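You operate a simulated robot arm through the tools that you are given. There is no shell and no other tool. Be economical: measure what you need, move in short steps, check, and stop when the job is done.

You run a simulated robot arm. Do the job below in one go: nothing can be reset, and whatever is moved stays where it is left.

## Task
Zero the black meter, lay the blue magnet in the carrier and slide it to HALF.
Fine: pointer resting in the green, drawer pulled out four fifths or more for the magnet and shut again, other magnet and coil lever left alone.

Only the result counts: the job must be done as asked and must still hold three seconds after the hand-in. Knocking over, shifting, dropping, spilling or breaking anything else fails it.

## Robot
A 6-joint arm with a two-finger parallel gripper, fixed in place. Base frame: the origin is at the foot of the arm, x ahead of it, y to its left, z up. Units: m, rad, N and s.
With the tool pointing down near the work surface it reaches from about 0.24 to 0.64 m from the base axis. Its first joint turns from -1.152 to 1.152 rad. Payload 2.7 kg.
Tool frame: the origin (TCP) lies between the finger pads and is the grasp point; the fingertips stand 0.023 m ahead of it; z points along the fingers, y is the line along which they close. The gripper opens to 0.094 m. The fingers are 0.038 m wide and 0.01 m thick; the gripper's body (0.054 by 0.096 m) begins 0.039 m behind the TCP.
Orientation is that of the tool frame in the base frame, as a unit quaternion [x, y, z, w]. With the fingers straight down and closing along the base's y, the tool's x points along the base's -x, its y along +y and its z along -z.

## Interface
- The arm moves only by the tool apply_moves. Its argument "plan" is a list that holds one entry, the list of rows, each a list of 7 numbers: the turn, a rotation vector about the tool's x, y, z in rad, then the shift along the tool's x, y, z in m, then the gripper command, from -1 (fully open) to 1 (shut), values between in proportion. In form: [[[wx, wy, wz, dx, dy, dz, jaw], ...]]. A call has 1 to 8 rows; each row is the pose to reach, as a shift and turn from the pose commanded when the call began, along the tool's axes at that moment. Rows are played at 5 a second. More than 0.05 m and 0.15 rad between two rows, or a gripper value outside its range, and nothing of the call is played. Where a pose cannot be reached the arm comes as near as it can. A force on the tool above 40 N (or 10 N above the force at the start of the call, whichever is more), or a blocked arm, ends the call early, and 0.2 s more pass. The fingers move at their own pace (about 0.045 m/s each) and stop on an object; they squeeze with about 45 N. The grip force told is the motor's: it shows also when the fingers shut on nothing. Time passes only in rows, and 0.2 s behind the last, so rows that repeat a pose let the fingers close. The reply holds the time, the measured pose of the TCP, the force on the tool along the base axes, the opening and the grip force, in the units named above and with some noise, with the torque about the TCP (base axes, N m) and any sound that the robot's microphone picked up, and new pictures: "pictures" is both (left out), scene, wrist or none.
- Cameras (640 x 400 px; columns grow to the right, rows downward): "scene" is fixed at [0.0521, -0.427, 1.4181]; the picture's right is [0.87, -0.50, 0.00], its down [-0.17, -0.30, -0.94] and it looks along [0.47, 0.81, -0.35] (base axes); focal length 369 px, centre (320, 200). "wrist" rides on the gripper at [0.086, 0.016, -0.075] in the tool frame; the picture's right is [-0.18, 0.98, 0.00], its down [-0.58, -0.11, -0.81] and it looks along [-0.79, -0.15, 0.59] (tool axes); focal length 243 px, centre (320, 200). There is no depth. A picture from a camera that has moved, and an enlarged one, comes with that camera's place and axes in the base frame and with its lens. The place of the scene camera against the robot may be out by one fixed shift of up to 0.025 m in any direction.
- close_up(camera, box): a new picture of the part [left, top, right, bottom] of that camera's present view, enlarged. The clock stands still meanwhile.
- close_job(): hands the job in; it is judged then, once.

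Go step by step. Nothing tells you positions but the pictures and the camera data: compare them with the known pose of the tool, close in by small moves and look again before you grip or let go. The budget is 120 turns and 200 pictures, counting those below and the enlarged ones. Unless the task says otherwise, let go and move clear before handing in, and close with one line.

The tools are called after "Call:" by a JSON object that holds its "name" and its "arguments". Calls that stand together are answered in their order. apply_moves: Moves the arm, as the interface text tells. Its arguments: {"type":"object","properties":{"plan":{"type":"array","items":{"type":"array","items":{"type":"array","items":{"type":"number"}}}},"pictures":{"type":"string","enum":["both","scene","wrist","none"]}},"required":["plan"]} The other tools are called the same way: close_up (camera, box) takes an enlarged picture of a part of a camera's view; close_job () hands the job in.

At the start:

```text
time_s: 0.0
tool_pos: [0.3768, 0.1523, 1.2631]
ee_rot: [0.0, 1.0, 0.0, 0.001]
force: [1.0, 1.4, 0.1]
ft_torque: [-0.02, -0.01, 0.0]
opening: 0.0938
gripper_force: 0.0
```

scene: 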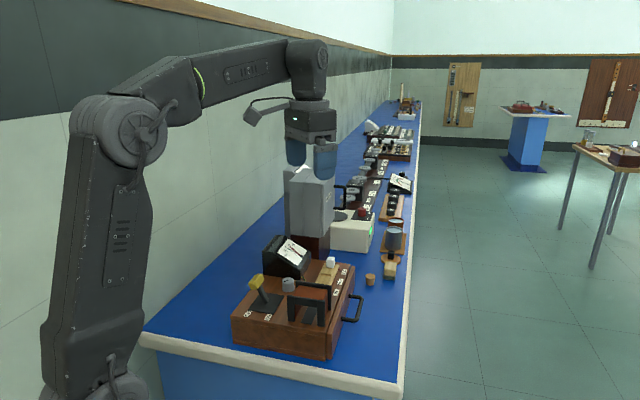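
wrist: 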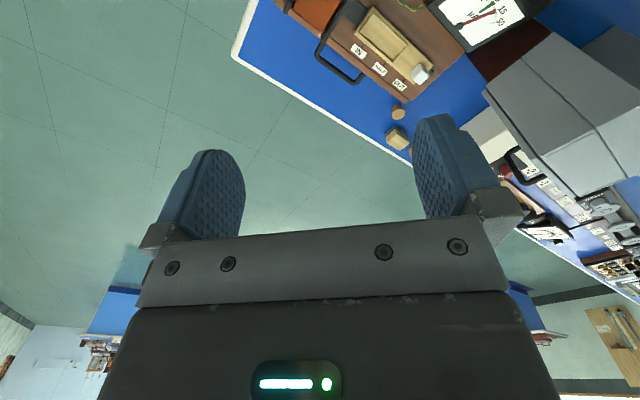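

I see a wooden apparatus box with a black meter, a lever, a carrier and a drawer with a handle. I'll take enlarged pictures to identify the parts.

Call:
{"name": "close_up", "arguments": {"camera": "scene", "box": [220, 220, 410, 370]}}

Call:
{"name": "close_up", "arguments": {"camera": "wrist", "box": [260, 0, 540, 170]}}

```text
2.67 times, centred on (315, 295) of scene
camera zoom: at [0.0521, -0.427, 1.4181], right [0.87, -0.5, 0.0], down [-0.17, -0.3, -0.94], along [0.47, 0.81, -0.35], focal length 983 px, centre (333, -53)
```

zoom: 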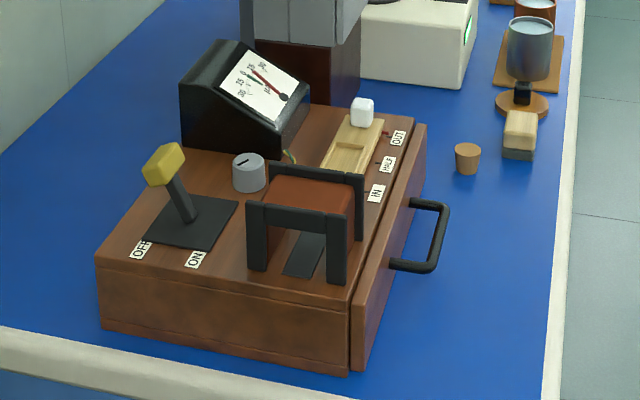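

```text
2.29 times, centred on (400, 85) of wrist
camera zoom: at [0.2893, 0.1691, 1.3392], right [0.18, 0.98, 0.0], down [0.58, -0.11, 0.81], along [0.79, -0.15, -0.59], focal length 555 px, centre (137, 463)
```

zoom: 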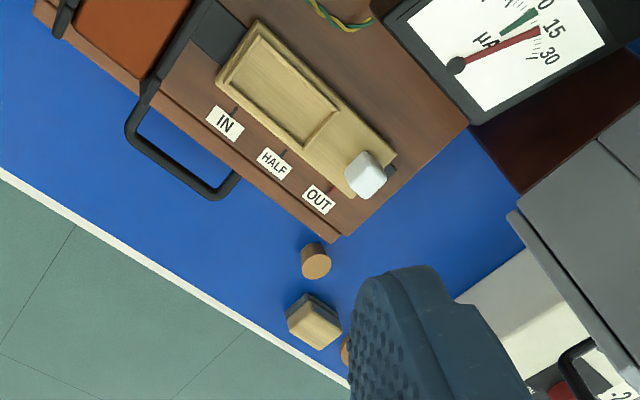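

I estimate the box's top near z≈0.88 around (0.53, 0.30), with its long axis running diagonally. I'll back the arm off to get a second wrist view for triangulation.

Call:
{"name": "apply_moves", "arguments": {"plan": [[[0, 0, 0, 0.025, -0.03, 0, -1], [0, 0, 0, 0.05, -0.06, 0, -1], [0, 0, 0, 0.075, -0.09, 0, -1], [0, 0, 0, 0.09, -0.12, 0, -1], [0, 0, 0, 0.09, -0.12, 0, -1]]]}}

```text
time_s: 1.2
tool_pos: [0.2859, 0.0315, 1.2645]
ee_rot: [0.0, 1.0, 0.001, 0.0]
force: [-0.1, -0.3, 0.1]
ft_torque: [0.02, 0.02, -0.02]
opening: 0.094
gripper_force: 0.1
camera wrist: at [0.199, 0.0482, 1.339], right [0.18, 0.98, 0.0], down [0.58, -0.11, 0.81], along [0.79, -0.15, -0.59], focal length 243 px, centre (320, 200)
```

scene: 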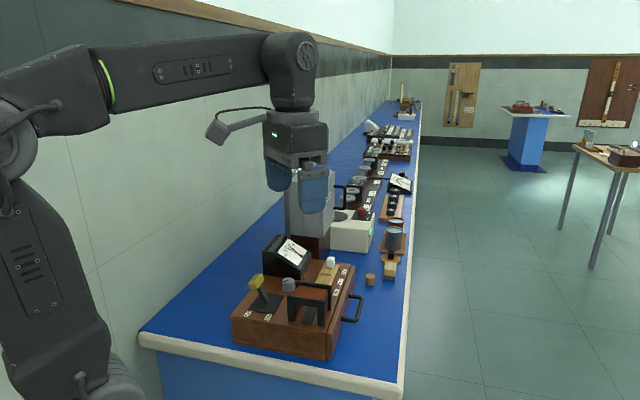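
wrist: 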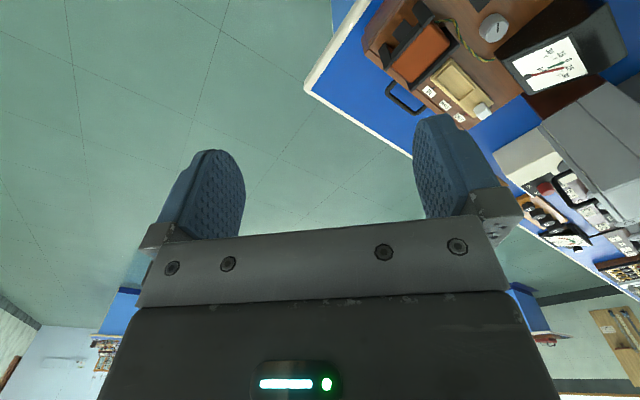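

The box lies to the left of the view. I'll yaw the tool left so the wrist camera faces it.

Call:
{"name": "apply_moves", "arguments": {"plan": [[[0, 0, -0.14, 0, 0, 0, -1], [0, 0, -0.28, 0, 0, 0, -1], [0, 0, -0.42, 0, 0, 0, -1], [0, 0, -0.56, 0, 0, 0, -1], [0, 0, -0.7, 0, 0, 0, -1], [0, 0, -0.785, 0, 0, 0, -1], [0, 0, -0.785, 0, 0, 0, -1]]], "pictures": "wrist"}}

```text
time_s: 2.8
tool_pos: [0.2873, 0.0325, 1.264]
ee_rot: [-0.383, 0.924, 0.0, 0.0]
force: [0.0, -0.7, -0.7]
ft_torque: [-0.01, -0.02, 0.0]
opening: 0.0938
gripper_force: 0.0
camera wrist: at [0.2138, -0.0169, 1.3393], right [-0.57, 0.82, 0.0], down [0.49, 0.33, 0.81], along [0.66, 0.46, -0.59], focal length 243 px, centre (320, 200)
```

wrist: 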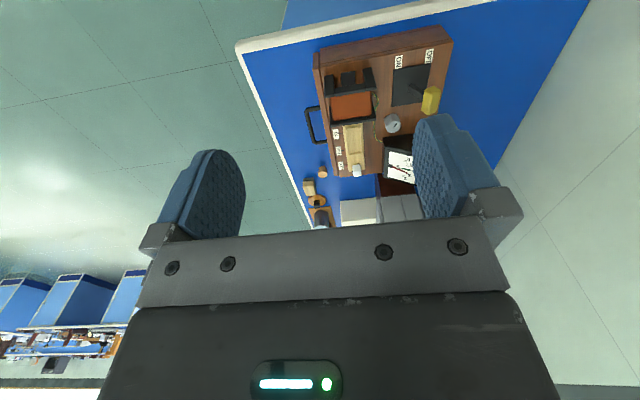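

Good view of the whole box. I'll enlarge it for measuring.

Call:
{"name": "close_up", "arguments": {"camera": "wrist", "box": [290, 20, 466, 130]}}

Call:
{"name": "close_up", "arguments": {"camera": "wrist", "box": [290, 100, 450, 200]}}

```text
3.64 times, centred on (378, 75) of wrist
camera zoom: at [0.2138, -0.0169, 1.3393], right [-0.57, 0.82, 0.0], down [0.49, 0.33, 0.81], along [0.66, 0.46, -0.59], focal length 882 px, centre (109, 654)
```

zoom: 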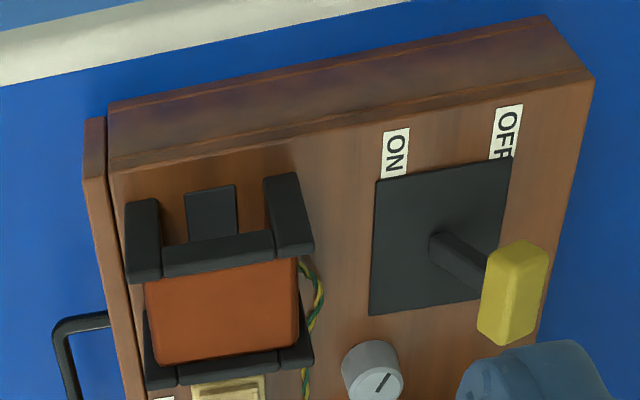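

```text
4.00 times, centred on (370, 150) of wrist
camera zoom: at [0.2138, -0.0169, 1.3393], right [-0.57, 0.82, 0.0], down [0.49, 0.33, 0.81], along [0.66, 0.46, -0.59], focal length 970 px, centre (120, 400)
```

zoom: 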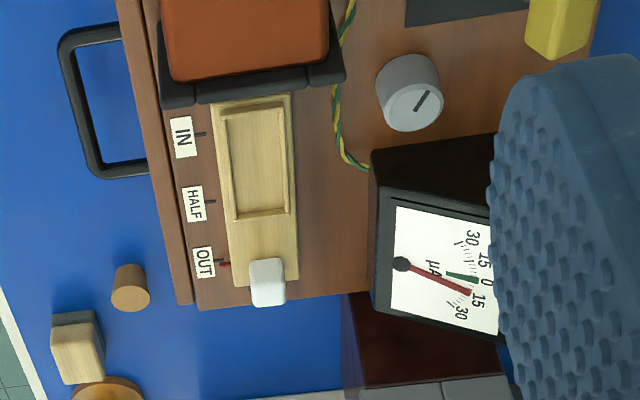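

The box axes run at 45° (u along its length, v the drawer-out direction), and the tool is now aligned with them. I'll shift sideways and down for a second view to get the heights.

Call:
{"name": "apply_moves", "arguments": {"plan": [[[0, 0, 0, 0, -0.03, 0.03, -1], [0, 0, 0, 0, -0.06, 0.06, -1], [0, 0, 0, 0, -0.09, 0.09, -1], [0, 0, 0, 0, -0.12, 0.12, -1], [0, 0, 0, 0, -0.12, 0.12, -1]]], "pictures": "wrist"}}

```text
time_s: 4.0
tool_pos: [0.3717, -0.051, 1.1435]
ee_rot: [-0.383, 0.924, 0.0, 0.0]
force: [0.0, 0.1, 0.9]
ft_torque: [0.02, -0.02, -0.01]
opening: 0.094
gripper_force: 0.1
camera wrist: at [0.2994, -0.1015, 1.2178], right [-0.56, 0.83, 0.0], down [0.49, 0.33, 0.81], along [0.67, 0.46, -0.59], focal length 243 px, centre (320, 200)
```

wrist: 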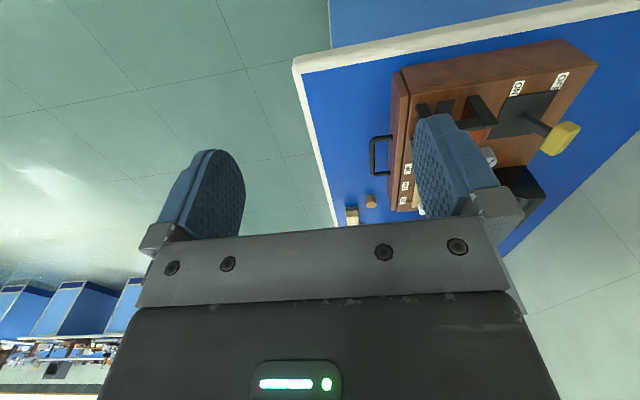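

Call:
{"name": "close_up", "arguments": {"camera": "wrist", "box": [340, 40, 612, 210]}}

```text
2.35 times, centred on (476, 125) of wrist
camera zoom: at [0.2994, -0.1015, 1.2178], right [-0.56, 0.83, 0.0], down [0.49, 0.33, 0.81], along [0.67, 0.46, -0.59], focal length 571 px, centre (-47, 376)
```

zoom: 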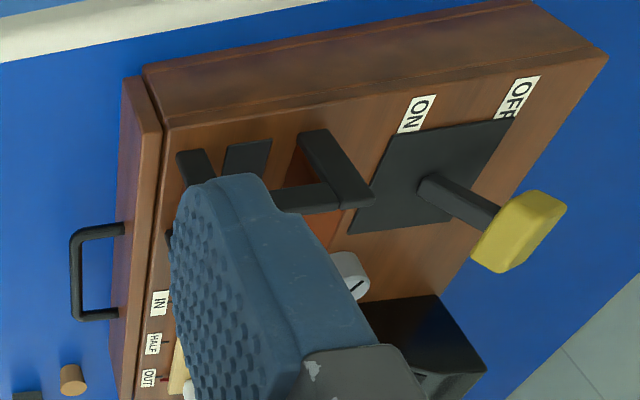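

The two views give consistent positions: deck at z≈0.922, handle bar at u≈0.466, v≈0.245, z≈0.893, and zero knob at about (0.374, 0.262) with its top near 0.953. I'll move over the knob first, yawed to clear the coil.

Call:
{"name": "apply_moves", "arguments": {"plan": [[[0, 0, -0.112, -0.032, 0.0314, 0, -0.6], [0, 0, -0.224, -0.064, 0.0628, 0, -0.2], [0, 0, -0.336, -0.096, 0.0942, 0, -0.17], [0, 0, -0.448, -0.128, 0.1256, 0, -0.17], [0, 0, -0.56, -0.16, 0.157, 0, -0.17], [0, 0, -0.672, -0.192, 0.1884, 0, -0.17], [0, 0, -0.785, -0.223, 0.2198, 0.02, -0.17], [0, 0, -0.785, -0.223, 0.2198, 0.02, -0.17]]]}}

```text
time_s: 5.8
tool_pos: [0.3736, 0.2606, 1.1241]
ee_rot: [0.708, -0.706, 0.0, 0.0]
force: [0.3, -0.8, 1.0]
ft_torque: [-0.03, 0.02, 0.0]
opening: 0.0549
gripper_force: 0.0
camera wrist: at [0.3563, 0.173, 1.199], right [-0.98, 0.18, 0.0], down [0.11, 0.58, 0.81], along [0.15, 0.79, -0.59], focal length 243 px, centre (320, 200)
```

scene: 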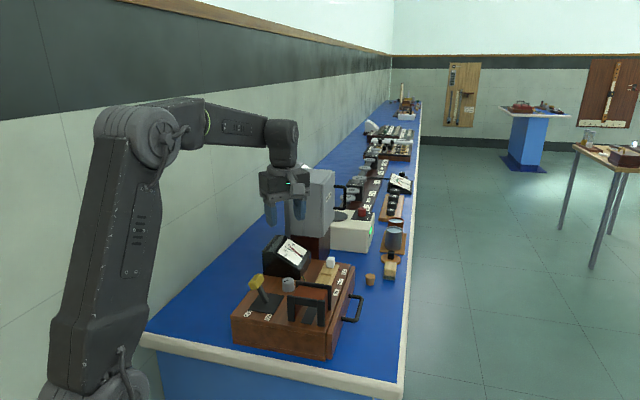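
wrist: 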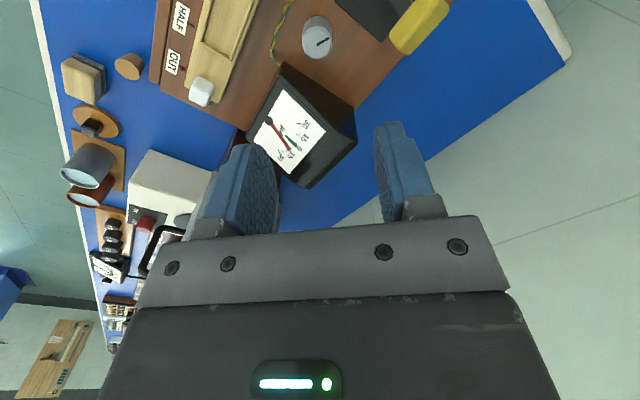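

The knob is at about (0.3745, 0.263), almost directly below. I'll descend partway and look again.

Call:
{"name": "apply_moves", "arguments": {"plan": [[[0, 0, 0, -0.002, 0, 0.045, -0.17], [0, 0, 0, -0.002, 0, 0.09, -0.17], [0, 0, 0, -0.002, 0, 0.125, -0.17], [0, 0, 0, -0.002, 0, 0.125, -0.17]]]}}

Call:
{"name": "close_up", "arguments": {"camera": "wrist", "box": [190, 20, 450, 230]}}

```text
time_s: 6.8
tool_pos: [0.3712, 0.2627, 1.0006]
ee_rot: [0.707, -0.707, 0.0, 0.001]
force: [-0.2, -0.6, -0.3]
ft_torque: [0.0, 0.0, -0.03]
opening: 0.0551
gripper_force: 0.0
camera wrist: at [0.3552, 0.1762, 1.0756], right [-0.98, 0.18, 0.0], down [0.11, 0.58, 0.81], along [0.15, 0.79, -0.59], focal length 243 px, centre (320, 200)
```

scene: 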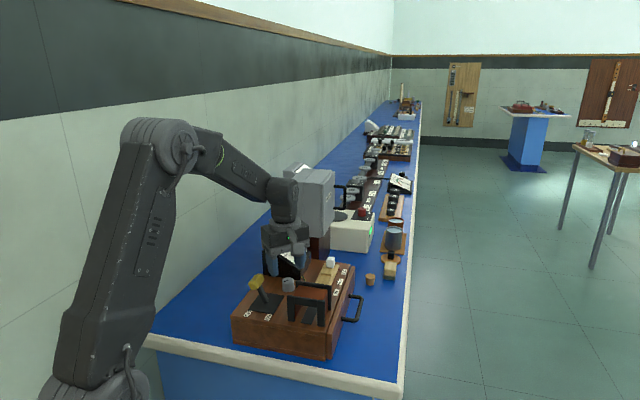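
wrist: 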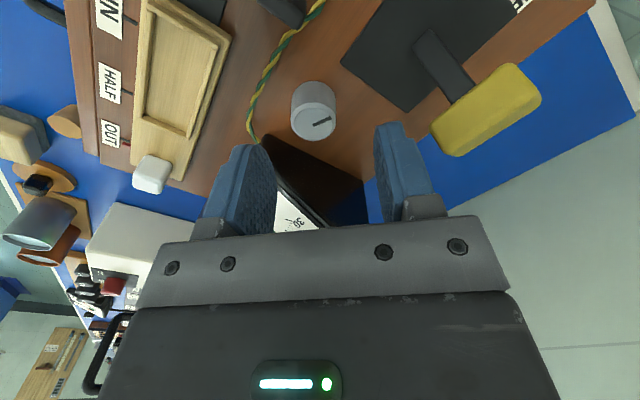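

```text
1.90 times, centred on (320, 125) of wrist
camera zoom: at [0.3552, 0.1762, 1.0756], right [-0.98, 0.18, 0.0], down [0.11, 0.58, 0.81], along [0.15, 0.79, -0.59], focal length 462 px, centre (320, 343)
```

zoom: 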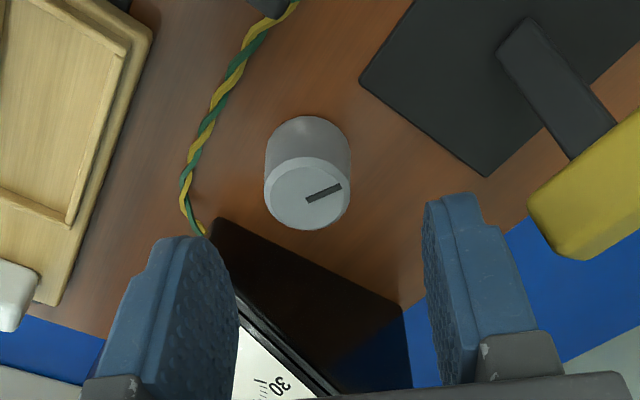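

The knob centre refines to (0.3755, 0.264). I'll narrow the jaws to keep clear of the wire, then descend around the knob.

Call:
{"name": "apply_moves", "arguments": {"plan": [[[0, 0, 0, -0.0015, -0.004, 0, 0.043], [0, 0, 0, -0.0015, -0.004, 0.02, 0.043], [0, 0, 0, -0.0015, -0.004, 0.035, 0.043], [0, 0, 0, -0.0015, -0.004, 0.045, 0.043], [0, 0, 0, -0.0015, -0.004, 0.045, 0.043]]], "pictures": "wrist"}}

Call:
{"name": "close_up", "arguments": {"camera": "wrist", "box": [190, 20, 450, 230]}}

Call:
{"name": "close_up", "arguments": {"camera": "scene", "box": [240, 220, 360, 320]}}

```text
time_s: 8.0
tool_pos: [0.3775, 0.263, 0.9552]
ee_rot: [0.707, -0.707, 0.0, 0.0]
force: [0.1, -0.1, 1.2]
ft_torque: [0.03, -0.03, 0.0]
opening: 0.0449
gripper_force: 0.0
camera wrist: at [0.3605, 0.1773, 1.031], right [-0.98, 0.18, 0.0], down [0.11, 0.58, 0.81], along [0.15, 0.79, -0.59], focal length 243 px, centre (320, 200)
```

wrist: 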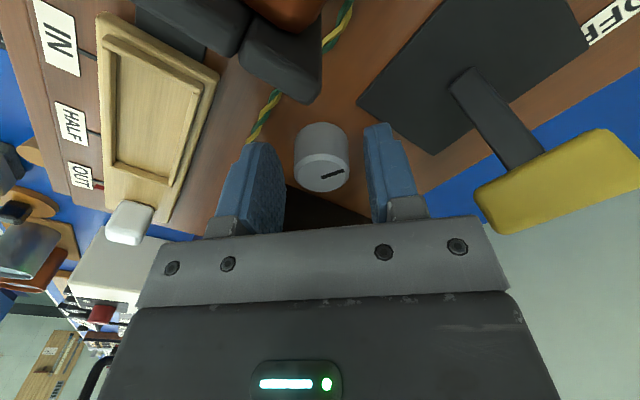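

```text
1.90 times, centred on (320, 125) of wrist
camera zoom: at [0.3605, 0.1773, 1.031], right [-0.98, 0.18, 0.0], down [0.11, 0.58, 0.81], along [0.15, 0.79, -0.59], focal length 462 px, centre (320, 343)
```

zoom: 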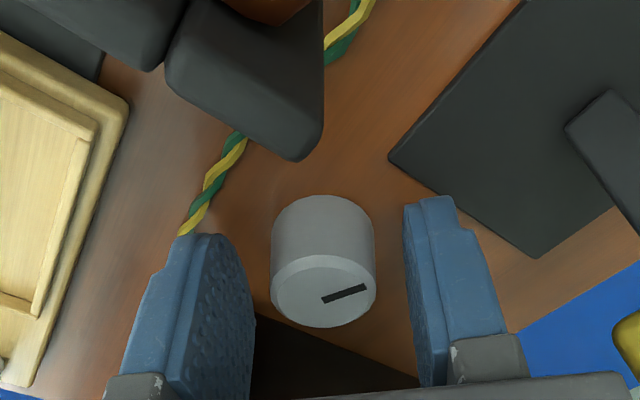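

```text
4.00 times, centred on (300, 270) of scene
camera zoom: at [0.0521, -0.427, 1.4181], right [0.87, -0.5, 0.0], down [-0.17, -0.3, -0.94], along [0.47, 0.81, -0.35], focal length 1474 px, centre (400, -80)
```

zoom: 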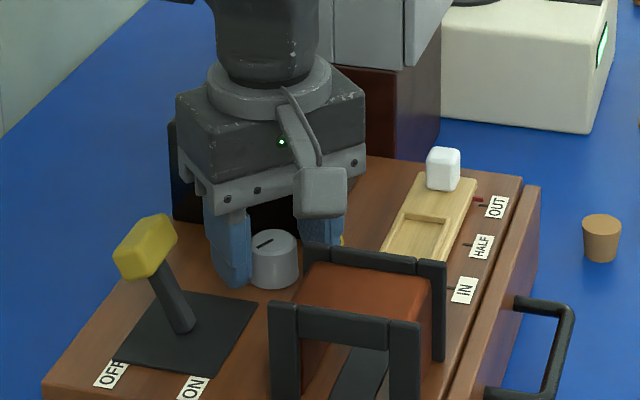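

The fingers straddle the knob well. I'll close and turn 0.42 rad counter-clockwise, then open and rise to read the meter.

Call:
{"name": "apply_moves", "arguments": {"plan": [[[0, 0, 0, 0, 0.002, 0, 0.043], [0, 0, 0, 0, 0.002, 0, 1], [0, 0, 0, 0, 0.002, 0, 1], [0, 0, 0, 0, 0.002, 0, 1], [0, 0, -0.14, 0, 0.002, 0, 1], [0, 0, -0.28, 0, 0.002, 0, 1], [0, 0, -0.42, 0, 0.002, 0, 1], [0, 0, -0.42, 0, 0.002, 0, 1]]], "pictures": "wrist"}}

Call:
{"name": "close_up", "arguments": {"camera": "scene", "box": [240, 220, 360, 320]}}

```text
time_s: 9.8
tool_pos: [0.3779, 0.264, 0.9556]
ee_rot: [0.84, -0.543, 0.002, -0.003]
force: [27.8, -9.9, 10.8]
ft_torque: [0.55, 0.12, -0.04]
opening: 0.0296
gripper_force: 45.2
camera wrist: at [0.3976, 0.1787, 1.0309], right [-0.97, -0.23, -0.01], down [-0.14, 0.57, 0.81], along [-0.19, 0.78, -0.59], focal length 243 px, centre (320, 200)
```

wrist: 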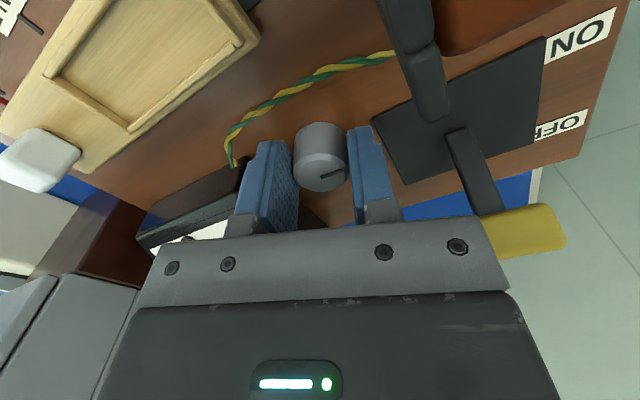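

```text
4.00 times, centred on (300, 270) of scene
camera zoom: at [0.0528, -0.4274, 1.4179], right [0.87, -0.5, 0.0], down [-0.17, -0.3, -0.94], along [0.47, 0.81, -0.35], focal length 1474 px, centre (400, -80)
```

zoom: 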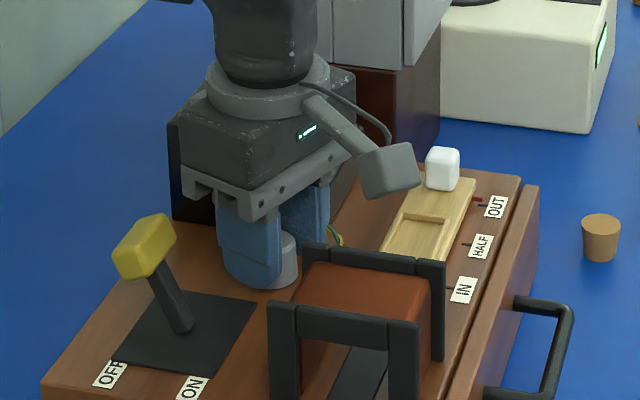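

The knob turned with the fingers, with some side load. I'll open, rise and back away to read the dial.

Call:
{"name": "apply_moves", "arguments": {"plan": [[[0, 0, 0, 0, 0, 0, 0.043], [0, 0, 0, 0, 0, 0, 0.043], [0, 0, 0, 0, 0, -0.04, 0.043], [0, 0, 0, 0, 0, -0.08, 0.043], [0, 0, 0, 0.03, 0, -0.12, 0.043], [0, 0, 0, 0.05, 0, -0.14, 0.043], [0, 0, 0, 0.05, 0, -0.14, 0.043]]], "pictures": "wrist"}}

Call:
{"name": "close_up", "arguments": {"camera": "scene", "box": [260, 225, 324, 275]}}

```text
time_s: 11.4
tool_pos: [0.3975, 0.2171, 1.0952]
ee_rot: [0.839, -0.545, 0.0, 0.0]
force: [-0.4, 0.0, 0.1]
ft_torque: [0.0, 0.04, -0.02]
opening: 0.0449
gripper_force: 0.0
camera wrist: at [0.4177, 0.1325, 1.1696], right [-0.97, -0.23, 0.0], down [-0.14, 0.58, 0.81], along [-0.19, 0.78, -0.59], focal length 243 px, centre (320, 200)
```

wrist: 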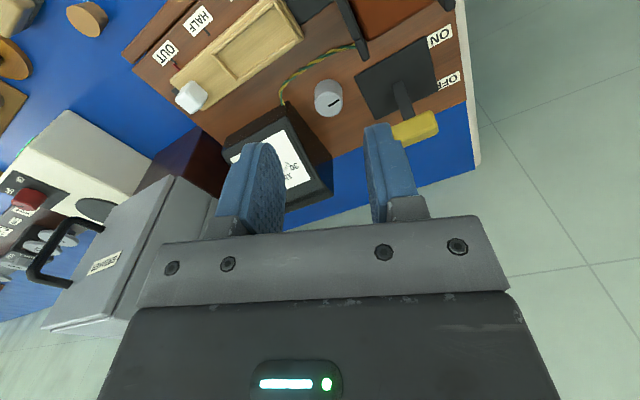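

```text
8.00 times, centred on (292, 250) of scene
camera zoom: at [0.0521, -0.427, 1.4181], right [0.87, -0.5, 0.0], down [-0.17, -0.3, -0.94], along [0.47, 0.81, -0.35], focal length 2949 px, centre (544, -200)
```

zoom: 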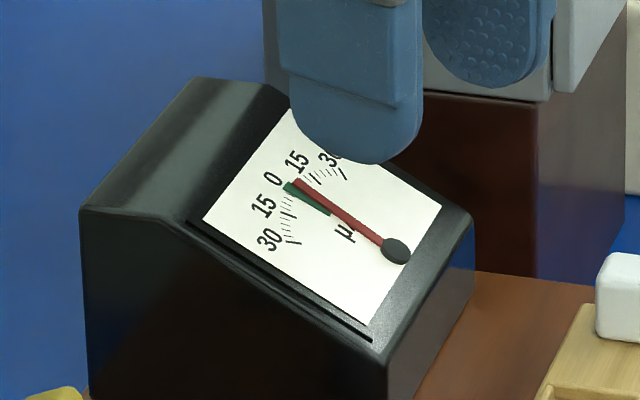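

The pointer moved toward zero, from about +15 to +6, so the direction is right. I'll regrip with better centring and turn about 0.31 rad more.

Call:
{"name": "apply_moves", "arguments": {"plan": [[[0, 0, 0, -0.03, -0.0015, 0.03, 0.043], [0, 0, 0, -0.0472, -0.0015, 0.07, 0.043], [0, 0, 0, -0.0472, -0.0015, 0.11, 0.043], [0, 0, 0, -0.0472, -0.0015, 0.14, 0.043], [0, 0, 0, -0.0472, -0.0015, 0.14, 0.043], [0, 0, 0, -0.0472, -0.0015, 0.14, 1], [0, 0, 0, -0.0472, -0.0015, 0.14, 1], [0, 0, 0, -0.0472, -0.0015, 0.14, 1]]], "pictures": "wrist"}}

```text
time_s: 13.2
tool_pos: [0.3778, 0.2618, 0.9564]
ee_rot: [0.839, -0.545, 0.0, 0.0]
force: [-12.2, -5.7, 22.4]
ft_torque: [0.28, 0.33, -0.11]
opening: 0.029
gripper_force: 45.1
camera wrist: at [0.3987, 0.1771, 1.031], right [-0.97, -0.23, 0.0], down [-0.14, 0.58, 0.81], along [-0.19, 0.78, -0.59], focal length 243 px, centre (320, 200)
```

wrist: 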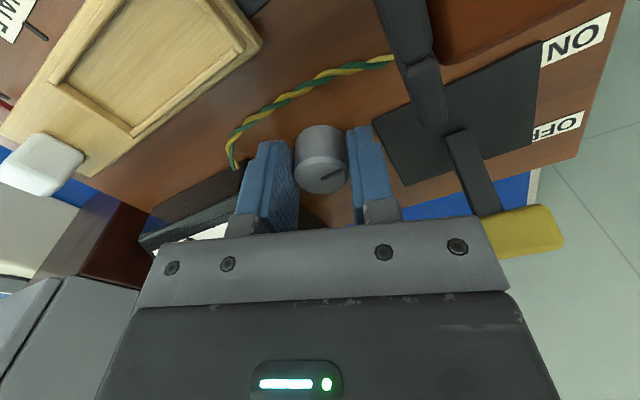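

Gripped with less side load. Now the 0.31 rad turn, then release and rise.

Call:
{"name": "apply_moves", "arguments": {"plan": [[[0, 0, -0.11, 0, 0, 0, 1], [0, 0, -0.22, 0, 0, 0, 1], [0, 0, -0.31, 0, 0, 0, 1], [0, 0, -0.31, 0, 0, 0, 1], [0, 0, -0.31, 0, 0, 0, 0.043], [0, 0, -0.31, 0, 0, 0, 0.043], [0, 0, -0.31, 0, 0, -0.045, 0.043], [0, 0, -0.31, 0, 0, -0.09, 0.043]]], "pictures": "none"}}

Call:
{"name": "close_up", "arguments": {"camera": "scene", "box": [260, 225, 324, 275]}}

```text
time_s: 15.0
tool_pos: [0.3793, 0.2627, 1.0446]
ee_rot: [0.913, -0.408, -0.001, 0.002]
force: [0.6, -1.0, 0.0]
ft_torque: [0.0, 0.06, -0.03]
opening: 0.0453
gripper_force: 0.0
```

```text
8.00 times, centred on (292, 250) of scene
camera zoom: at [0.0521, -0.427, 1.4181], right [0.87, -0.5, 0.0], down [-0.17, -0.3, -0.94], along [0.47, 0.81, -0.35], focal length 2949 px, centre (544, -200)
```

zoom: 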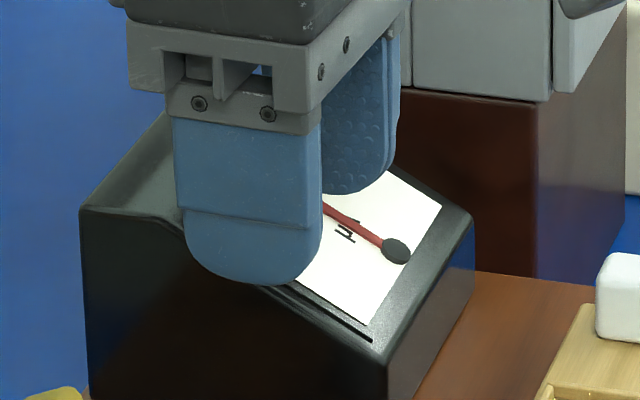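

The gripper hides the dial, so I'll rise and head toward the drawer handle while yawing back. The meter should come into view on the way.

Call:
{"name": "apply_moves", "arguments": {"plan": [[[0, 0, 0.14, 0, 0, -0.04, 0.043], [0, 0, 0.28, 0.02, 0, -0.06, 0.043], [0, 0, 0.42, 0.05, 0, -0.06, 0.2], [0, 0, 0.56, 0.08, -0.01, -0.06, 0.36], [0, 0, 0.7, 0.11, -0.02, -0.06, 0.36], [0, 0, 0.84, 0.14, -0.0206, -0.06, 0.36], [0, 0, 0.98, 0.1625, -0.0206, -0.06, 0.36], [0, 0, 1.12, 0.1625, -0.0206, -0.06, 0.36]]], "pictures": "wrist"}}

Call:
{"name": "close_up", "arguments": {"camera": "scene", "box": [260, 225, 324, 275]}}

```text
time_s: 16.8
tool_pos: [0.5014, 0.1553, 1.1044]
ee_rot: [-0.554, 0.832, 0.0, -0.001]
force: [0.5, -0.7, 0.0]
ft_torque: [0.02, -0.01, 0.01]
opening: 0.0302
gripper_force: 0.1
camera wrist: at [0.4529, 0.0828, 1.179], right [-0.84, 0.55, 0.0], down [0.32, 0.5, 0.81], along [0.44, 0.67, -0.59], focal length 243 px, centre (320, 200)
```

wrist: 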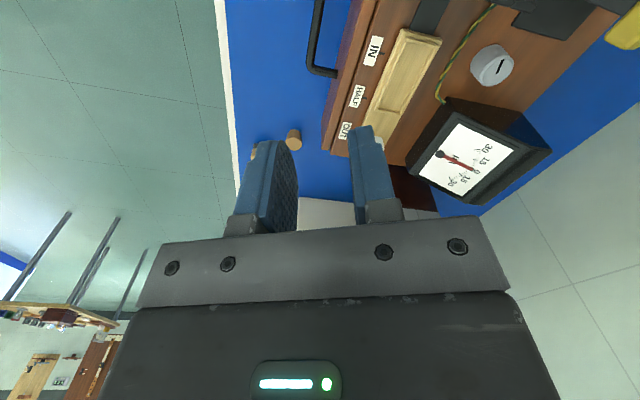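

```text
8.00 times, centred on (292, 250) of scene
camera zoom: at [0.0521, -0.427, 1.4181], right [0.87, -0.5, 0.0], down [-0.17, -0.3, -0.94], along [0.47, 0.81, -0.35], focal length 2949 px, centre (544, -200)
```

zoom: 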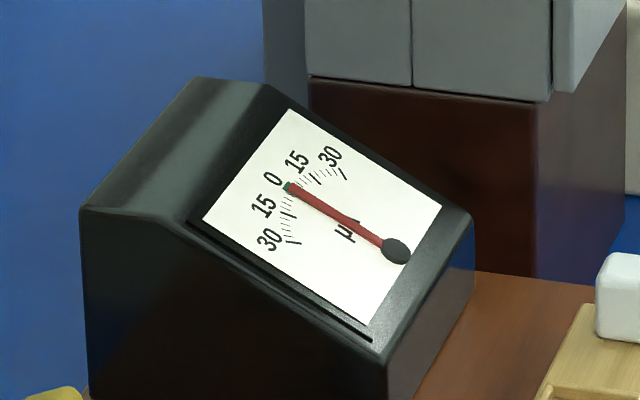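

The pointer now sits on the green. I'll finish the yaw to 45° and descend partway above the handle bar.

Call:
{"name": "apply_moves", "arguments": {"plan": [[[0, 0, 0.14, 0, 0, 0.0, 0.36], [0, 0, 0.28, 0, 0, 0.03, 0.36], [0, 0, 0.392, 0, 0, 0.07, 0.36], [0, 0, 0.392, 0, 0, 0.12, 0.36], [0, 0, 0.392, 0, 0, 0.12, 0.36]]]}}

Call:
{"name": "close_up", "arguments": {"camera": "wrist", "box": [190, 0, 450, 210]}}

```text
time_s: 18.0
tool_pos: [0.502, 0.1568, 0.9842]
ee_rot: [-0.384, 0.923, 0.0, 0.0]
force: [0.1, 0.3, 0.4]
ft_torque: [0.03, -0.02, 0.0]
opening: 0.0302
gripper_force: 0.1
camera wrist: at [0.4302, 0.1054, 1.0597], right [-0.57, 0.82, 0.0], down [0.49, 0.33, 0.81], along [0.66, 0.46, -0.59], focal length 243 px, centre (320, 200)
```

scene: 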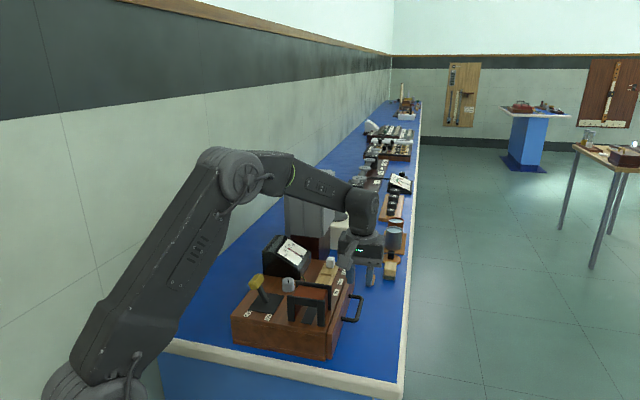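
wrist: 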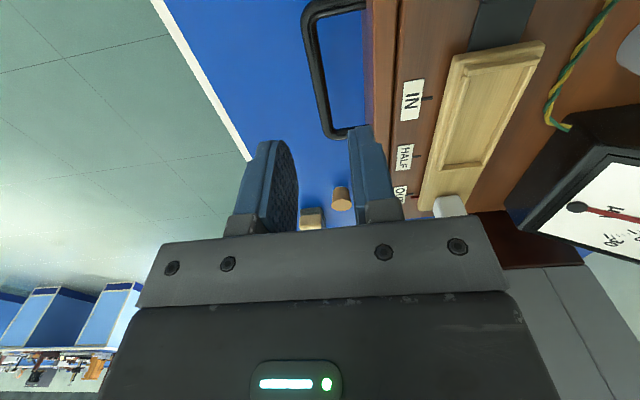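

```text
1.90 times, centred on (320, 105) of wrist
camera zoom: at [0.4302, 0.1054, 1.0597], right [-0.57, 0.82, 0.0], down [0.49, 0.33, 0.81], along [0.66, 0.46, -0.59], focal length 462 px, centre (320, 381)
```

zoom: 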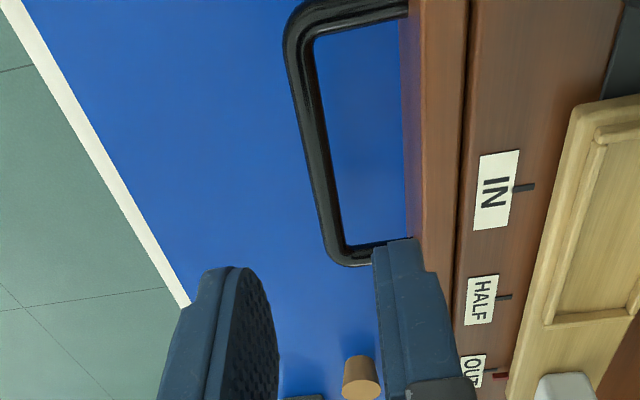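

The bar is at u≈0.467, v≈0.2455. I'll narrow the jaws to 0.024 m to fit the gap inside the handle and descend.

Call:
{"name": "apply_moves", "arguments": {"plan": [[[0, 0, 0, -0.001, -0.0015, 0, 0.49], [0, 0, 0, -0.001, -0.0015, 0.03, 0.49], [0, 0, 0, -0.001, -0.0015, 0.052, 0.49], [0, 0, 0, -0.001, -0.0015, 0.052, 0.49]]], "pictures": "none"}}

Call:
{"name": "close_up", "arguments": {"camera": "wrist", "box": [190, 0, 450, 210]}}

Call:
{"name": "close_up", "arguments": {"camera": "scene", "box": [300, 250, 420, 350]}}

```text
time_s: 19.0
tool_pos: [0.5047, 0.1567, 0.9335]
ee_rot: [-0.385, 0.923, 0.001, 0.0]
force: [0.3, -0.6, 0.3]
ft_torque: [-0.02, -0.01, 0.02]
opening: 0.0239
gripper_force: 0.0
```

```text
1.90 times, centred on (320, 105) of wrist
camera zoom: at [0.4314, 0.1066, 1.0073], right [-0.57, 0.82, 0.0], down [0.49, 0.34, 0.81], along [0.66, 0.46, -0.59], focal length 462 px, centre (320, 381)
```

zoom: 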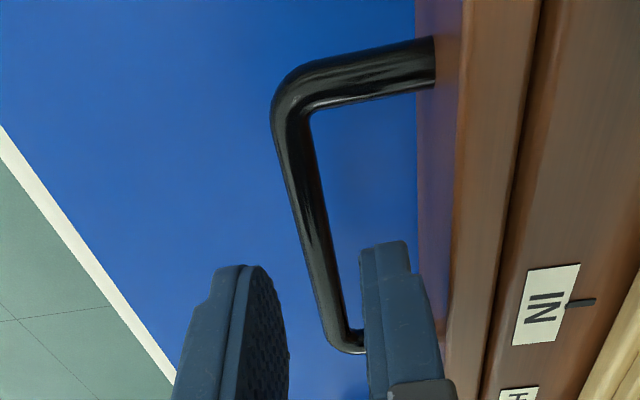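

```text
4.00 times, centred on (360, 300) of scene
camera zoom: at [0.0521, -0.427, 1.4181], right [0.87, -0.5, 0.0], down [-0.17, -0.3, -0.94], along [0.47, 0.81, -0.35], focal length 1474 px, centre (160, -200)
```

zoom: 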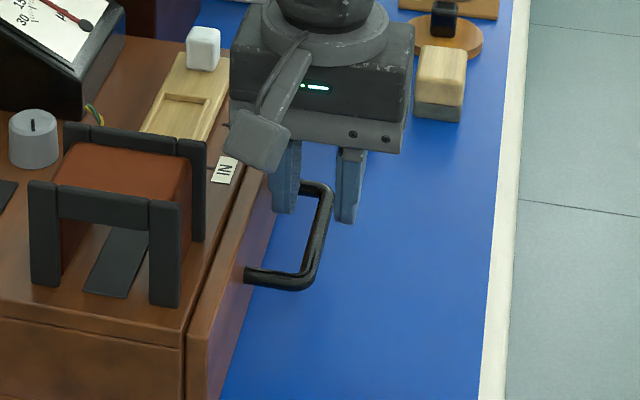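

The bar passes between the two fingers. I'll descend the rest and close on it.

Call:
{"name": "apply_moves", "arguments": {"plan": [[[0, 0, 0, 0, 0, 0.015, 0.49], [0, 0, 0, 0, 0, 0.03, 0.49], [0, 0, 0, 0, 0, 0.037, 0.49], [0, 0, 0, 0, 0, 0.037, 0.49], [0, 0, 0, 0, 0, 0.037, 1], [0, 0, 0, 0, 0, 0.037, 1]]], "pictures": "none"}}

Call:
{"name": "close_up", "arguments": {"camera": "wrist", "box": [190, 0, 450, 210]}}

Call:
{"name": "close_up", "arguments": {"camera": "scene", "box": [300, 250, 420, 350]}}

```text
time_s: 20.4
tool_pos: [0.5034, 0.1546, 0.8937]
ee_rot: [-0.381, 0.924, 0.0, 0.001]
force: [7.7, -3.4, -3.3]
ft_torque: [-0.14, 0.1, -1.53]
opening: 0.0099
gripper_force: 45.1
```

```text
1.90 times, centred on (320, 105) of wrist
camera zoom: at [0.4305, 0.1057, 0.9696], right [-0.56, 0.83, 0.0], down [0.49, 0.33, 0.81], along [0.67, 0.45, -0.59], focal length 462 px, centre (320, 381)
```

zoom: 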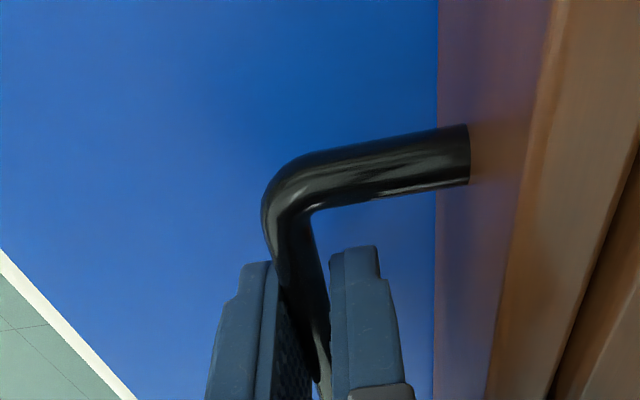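

```text
4.00 times, centred on (360, 300) of scene
camera zoom: at [0.0524, -0.4271, 1.4181], right [0.87, -0.5, 0.0], down [-0.17, -0.3, -0.94], along [0.47, 0.81, -0.35], focal length 1474 px, centre (160, -200)
```

zoom: 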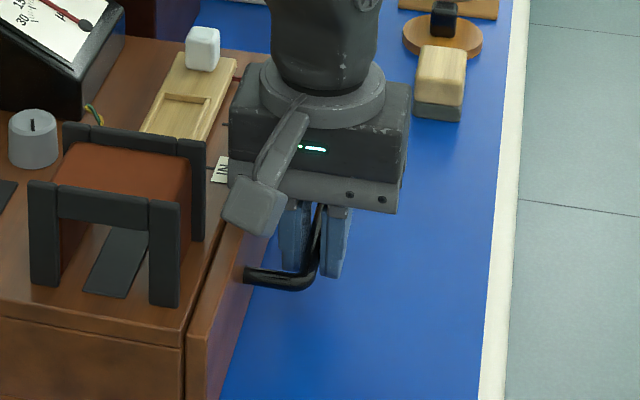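

The bar is gripped (opening 0.010). Pulling the drawer out along +v in small steps.

Call:
{"name": "apply_moves", "arguments": {"plan": [[[0, 0, 0, 0, -0.02, 0, 1], [0, 0, 0, 0, -0.04, 0, 1], [0, 0, 0, 0, -0.06, 0, 1], [0, 0, 0, 0, -0.08, 0, 1], [0, 0, 0, 0, -0.1, 0, 1], [0, 0, 0, 0, -0.12, 0, 1], [0, 0, 0, 0, -0.12, 0, 1]]]}}

```text
time_s: 22.0
tool_pos: [0.5898, 0.0705, 0.8939]
ee_rot: [-0.383, 0.924, 0.0, 0.001]
force: [14.9, 13.6, -17.8]
ft_torque: [0.29, -0.33, -1.74]
opening: 0.0101
gripper_force: 44.7
camera wrist: at [0.5157, 0.0202, 0.9696], right [-0.57, 0.82, 0.0], down [0.49, 0.33, 0.81], along [0.67, 0.46, -0.59], focal length 243 px, centre (320, 200)
```

scene: 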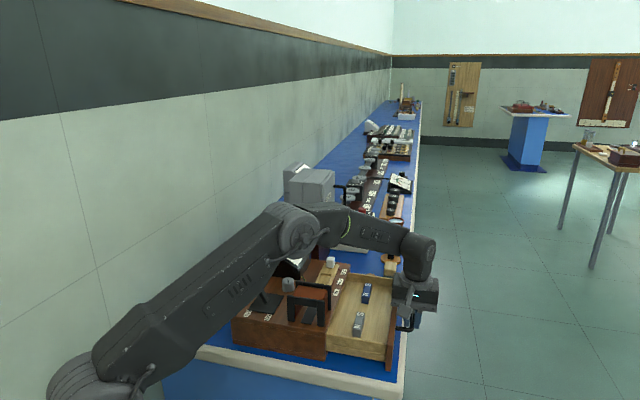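
wrist: 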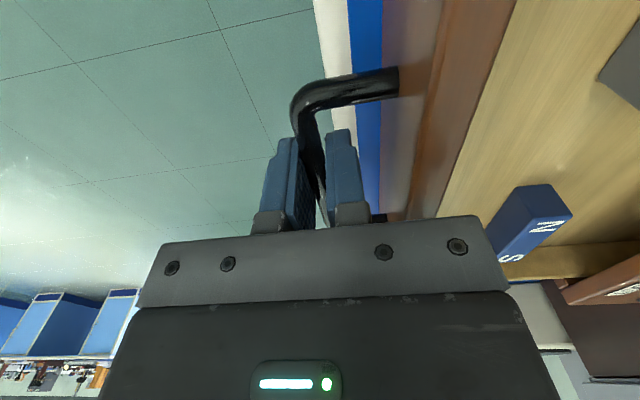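

The drawer is out about 0.12 m, with the blue magnet at the far end and a grey one nearer. I'll pull further to find the stop.

Call:
{"name": "apply_moves", "arguments": {"plan": [[[0, 0, 0, 0, -0.01, 0, 1], [0, 0, 0, 0, -0.02, 0, 1], [0, 0, 0, 0, -0.03, 0, 1], [0, 0, 0, 0, -0.04, 0, 1]]], "pictures": "none"}}

Call:
{"name": "close_up", "arguments": {"camera": "scene", "box": [230, 240, 430, 380]}}

```text
time_s: 23.0
tool_pos: [0.6097, 0.0488, 0.8941]
ee_rot: [-0.382, 0.924, 0.008, -0.009]
force: [-8.8, 3.0, 5.5]
ft_torque: [0.06, 0.01, -1.92]
opening: 0.0103
gripper_force: 44.8
stopped in row 4: the force on the tool passed its limit at 49 N (the readings are from after the stop); the commanded pose is now the measured one
```

```text
2.86 times, centred on (330, 310) of scene
camera zoom: at [0.0518, -0.427, 1.4181], right [0.87, -0.5, 0.0], down [-0.17, -0.3, -0.94], along [0.47, 0.81, -0.35], focal length 1053 px, centre (291, -114)
```

zoom: 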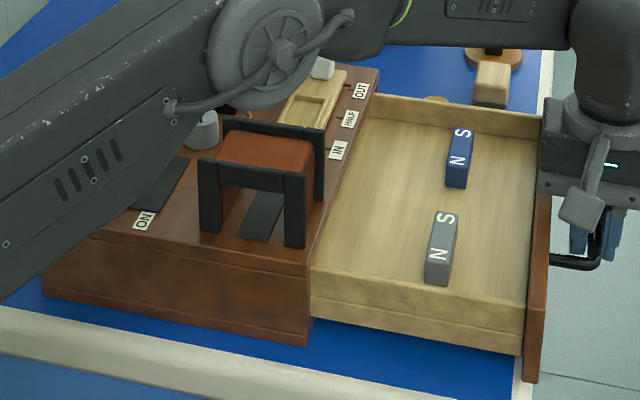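

The drawer reached its stop at about 0.15 m travel. I'll release the handle, rise, and move inward to view the blue magnet.

Call:
{"name": "apply_moves", "arguments": {"plan": [[[0, 0, 0, 0, 0, 0, 0.5], [0, 0, 0, 0, 0, 0, 0.5], [0, 0, 0, 0, 0, -0.04, 0.5], [0, 0, 0, 0, 0, -0.085, 0.3], [0, 0, 0, 0, 0.03, -0.12, 0.1], [0, 0, 0, 0, 0.07, -0.14, -0.17], [0, 0, 0, 0, 0.107, -0.14, -0.17], [0, 0, 0, 0, 0.107, -0.14, -0.17]]]}}

Call:
{"name": "close_up", "arguments": {"camera": "wrist", "box": [190, 0, 500, 210]}}

```text
time_s: 24.8
tool_pos: [0.535, 0.1225, 1.0369]
ee_rot: [-0.384, 0.923, 0.008, -0.008]
force: [0.5, 0.4, 0.7]
ft_torque: [0.0, 0.03, -0.02]
opening: 0.0551
gripper_force: 0.0
camera wrist: at [0.4643, 0.0725, 1.1126], right [-0.57, 0.82, 0.02], down [0.5, 0.33, 0.8], along [0.65, 0.46, -0.6], focal length 243 px, centre (320, 200)
```

scene: 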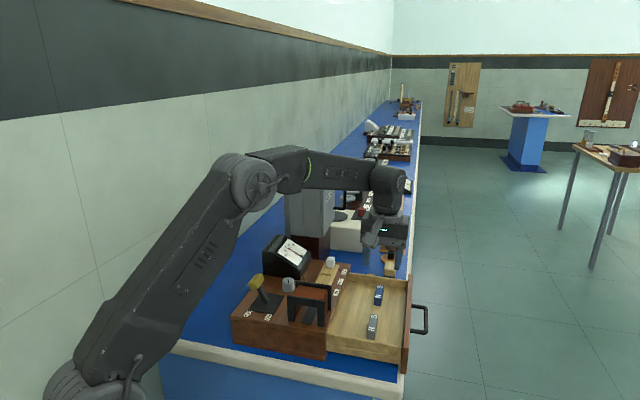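
wrist: 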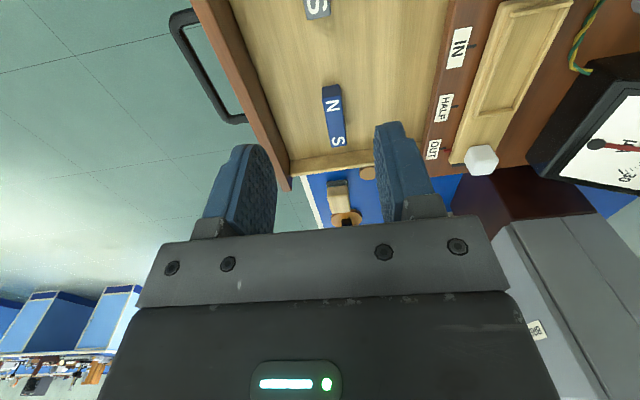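

```text
1.90 times, centred on (345, 105) of wrist
camera zoom: at [0.4643, 0.0725, 1.1126], right [-0.57, 0.82, 0.02], down [0.5, 0.33, 0.8], along [0.65, 0.46, -0.6], focal length 462 px, centre (272, 381)
```

zoom: 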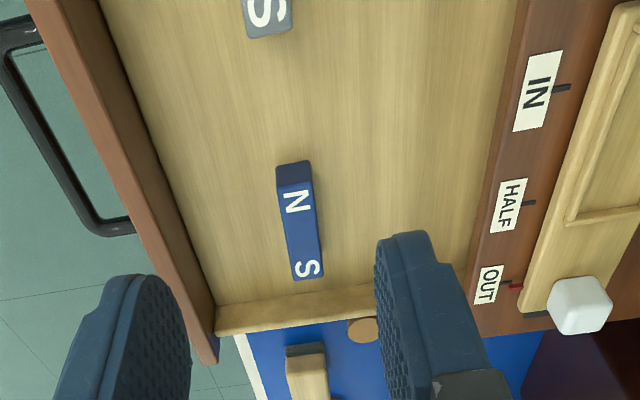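

The blue magnet lies along u, centred near (0.586, 0.182), about 0.064 × 0.018 m. I'll correct the small tool tilt and hover over it.

Call:
{"name": "apply_moves", "arguments": {"plan": [[[0.021, -0.0086, 0.002, -0.03, 0.0064, 0, -0.17], [0.021, -0.0086, 0.002, -0.06, 0.0064, 0.02, -0.17], [0.021, -0.0086, 0.002, -0.078, 0.0064, 0.05, -0.17], [0.021, -0.0086, 0.002, -0.078, 0.0064, 0.087, -0.17], [0.021, -0.0086, 0.002, -0.078, 0.0064, 0.087, -0.17]]]}}

Call:
{"name": "close_up", "arguments": {"camera": "wrist", "box": [190, 0, 500, 210]}}

Call:
{"name": "close_up", "arguments": {"camera": "scene", "box": [300, 235, 440, 345]}}

```text
time_s: 26.0
tool_pos: [0.5859, 0.1837, 0.9486]
ee_rot: [-0.383, 0.924, -0.002, 0.0]
force: [0.0, -0.1, 0.1]
ft_torque: [0.0, 0.04, 0.01]
opening: 0.055
gripper_force: 0.0
camera wrist: at [0.513, 0.1335, 1.0219], right [-0.57, 0.82, 0.0], down [0.49, 0.34, 0.81], along [0.67, 0.46, -0.59], focal length 243 px, centre (320, 200)
```

scene: 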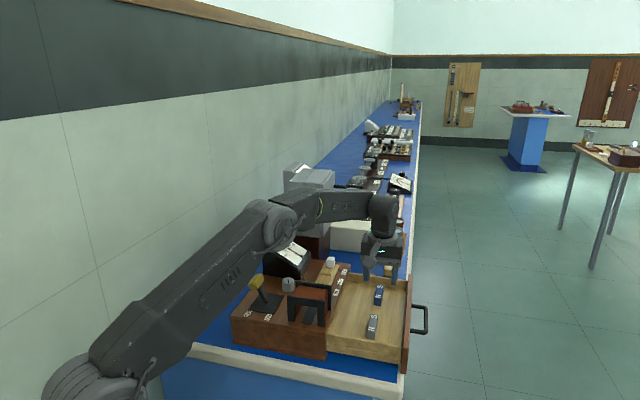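
wrist: 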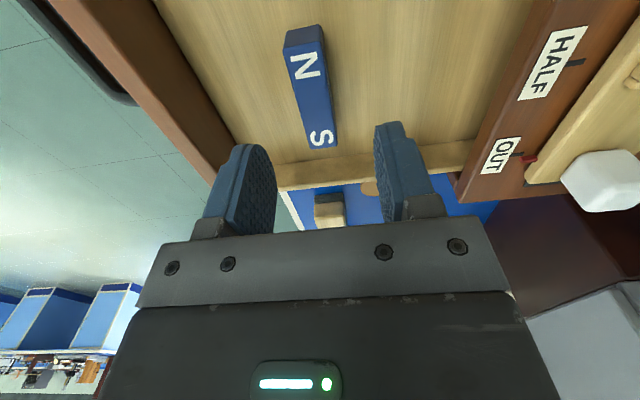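

```text
1.90 times, centred on (345, 105) of wrist
camera zoom: at [0.513, 0.1335, 1.0219], right [-0.57, 0.82, 0.0], down [0.49, 0.34, 0.81], along [0.67, 0.46, -0.59], focal length 462 px, centre (272, 381)
```

zoom: 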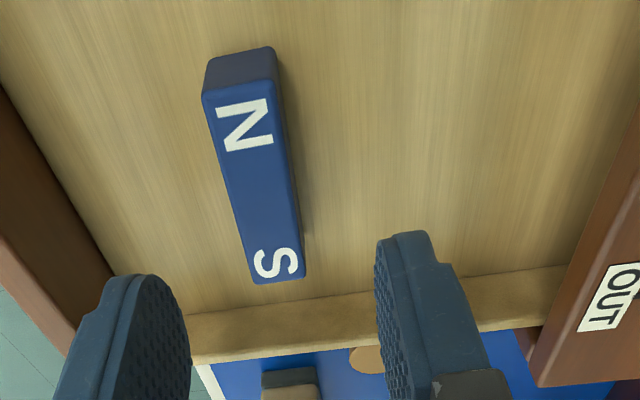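

```text
3.64 times, centred on (370, 290) of scene
camera zoom: at [0.0521, -0.427, 1.4181], right [0.87, -0.5, 0.0], down [-0.17, -0.3, -0.94], along [0.47, 0.81, -0.35], focal length 1340 px, centre (138, -127)
```

zoom: 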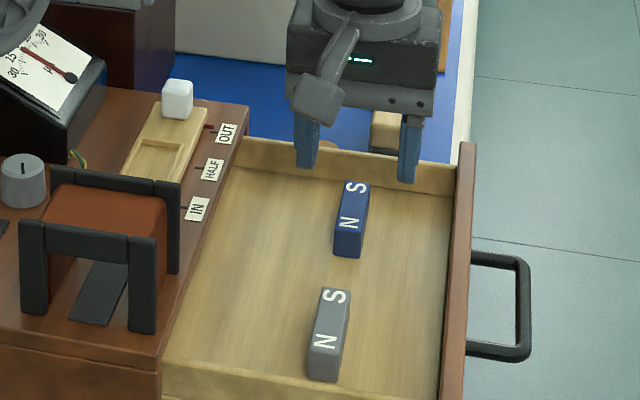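

Triangulation puts the magnet top at z≈0.901, centred at (0.577, 0.175), with the drawer floor near 0.88. I'll shift slightly, descend with the tips about 0.010 above the floor, and grip.

Call:
{"name": "apply_moves", "arguments": {"plan": [[[0, 0, 0, 0.0125, -0.0004, 0, -0.17], [0, 0, 0, 0.0125, -0.0004, 0.02, -0.17], [0, 0, 0, 0.0125, -0.0004, 0.0356, -0.17], [0, 0, 0, 0.0125, -0.0004, 0.0356, -0.17]]], "pictures": "none"}}

Call:
{"name": "close_up", "arguments": {"camera": "wrist", "box": [190, 0, 500, 210]}}

Call:
{"name": "close_up", "arguments": {"camera": "scene", "box": [300, 235, 440, 345]}}

```text
time_s: 27.0
tool_pos: [0.5768, 0.173, 0.9128]
ee_rot: [-0.384, 0.924, 0.0, 0.0]
force: [0.1, -0.6, -0.2]
ft_torque: [0.03, 0.02, -0.01]
opening: 0.0552
gripper_force: 0.2
```

```text
1.90 times, centred on (345, 105) of wrist
camera zoom: at [0.5042, 0.1239, 0.9864], right [-0.57, 0.82, 0.0], down [0.49, 0.34, 0.81], along [0.66, 0.46, -0.59], focal length 462 px, centre (272, 381)
```

zoom: 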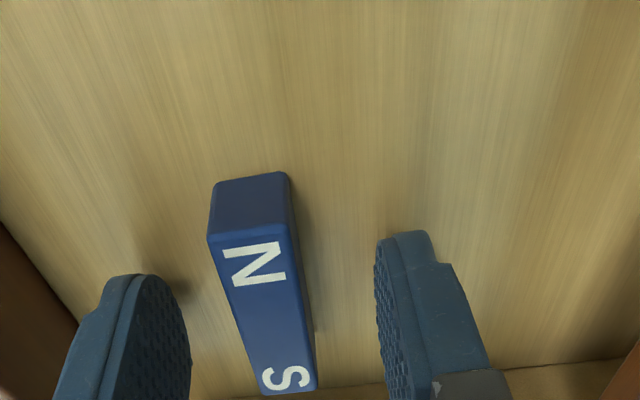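

```text
3.64 times, centred on (370, 290) of scene
camera zoom: at [0.0521, -0.427, 1.4181], right [0.87, -0.5, 0.0], down [-0.17, -0.3, -0.94], along [0.47, 0.81, -0.35], focal length 1340 px, centre (138, -127)
```

zoom: 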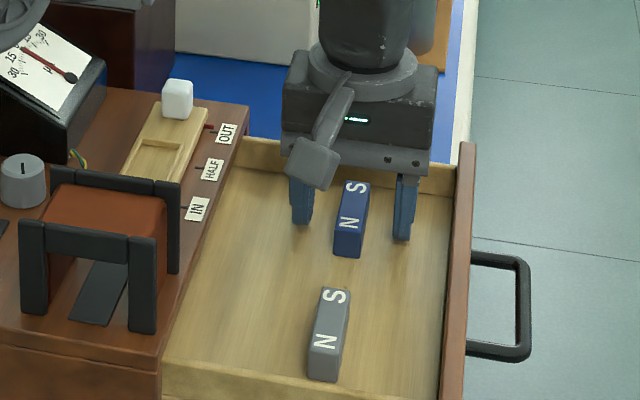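

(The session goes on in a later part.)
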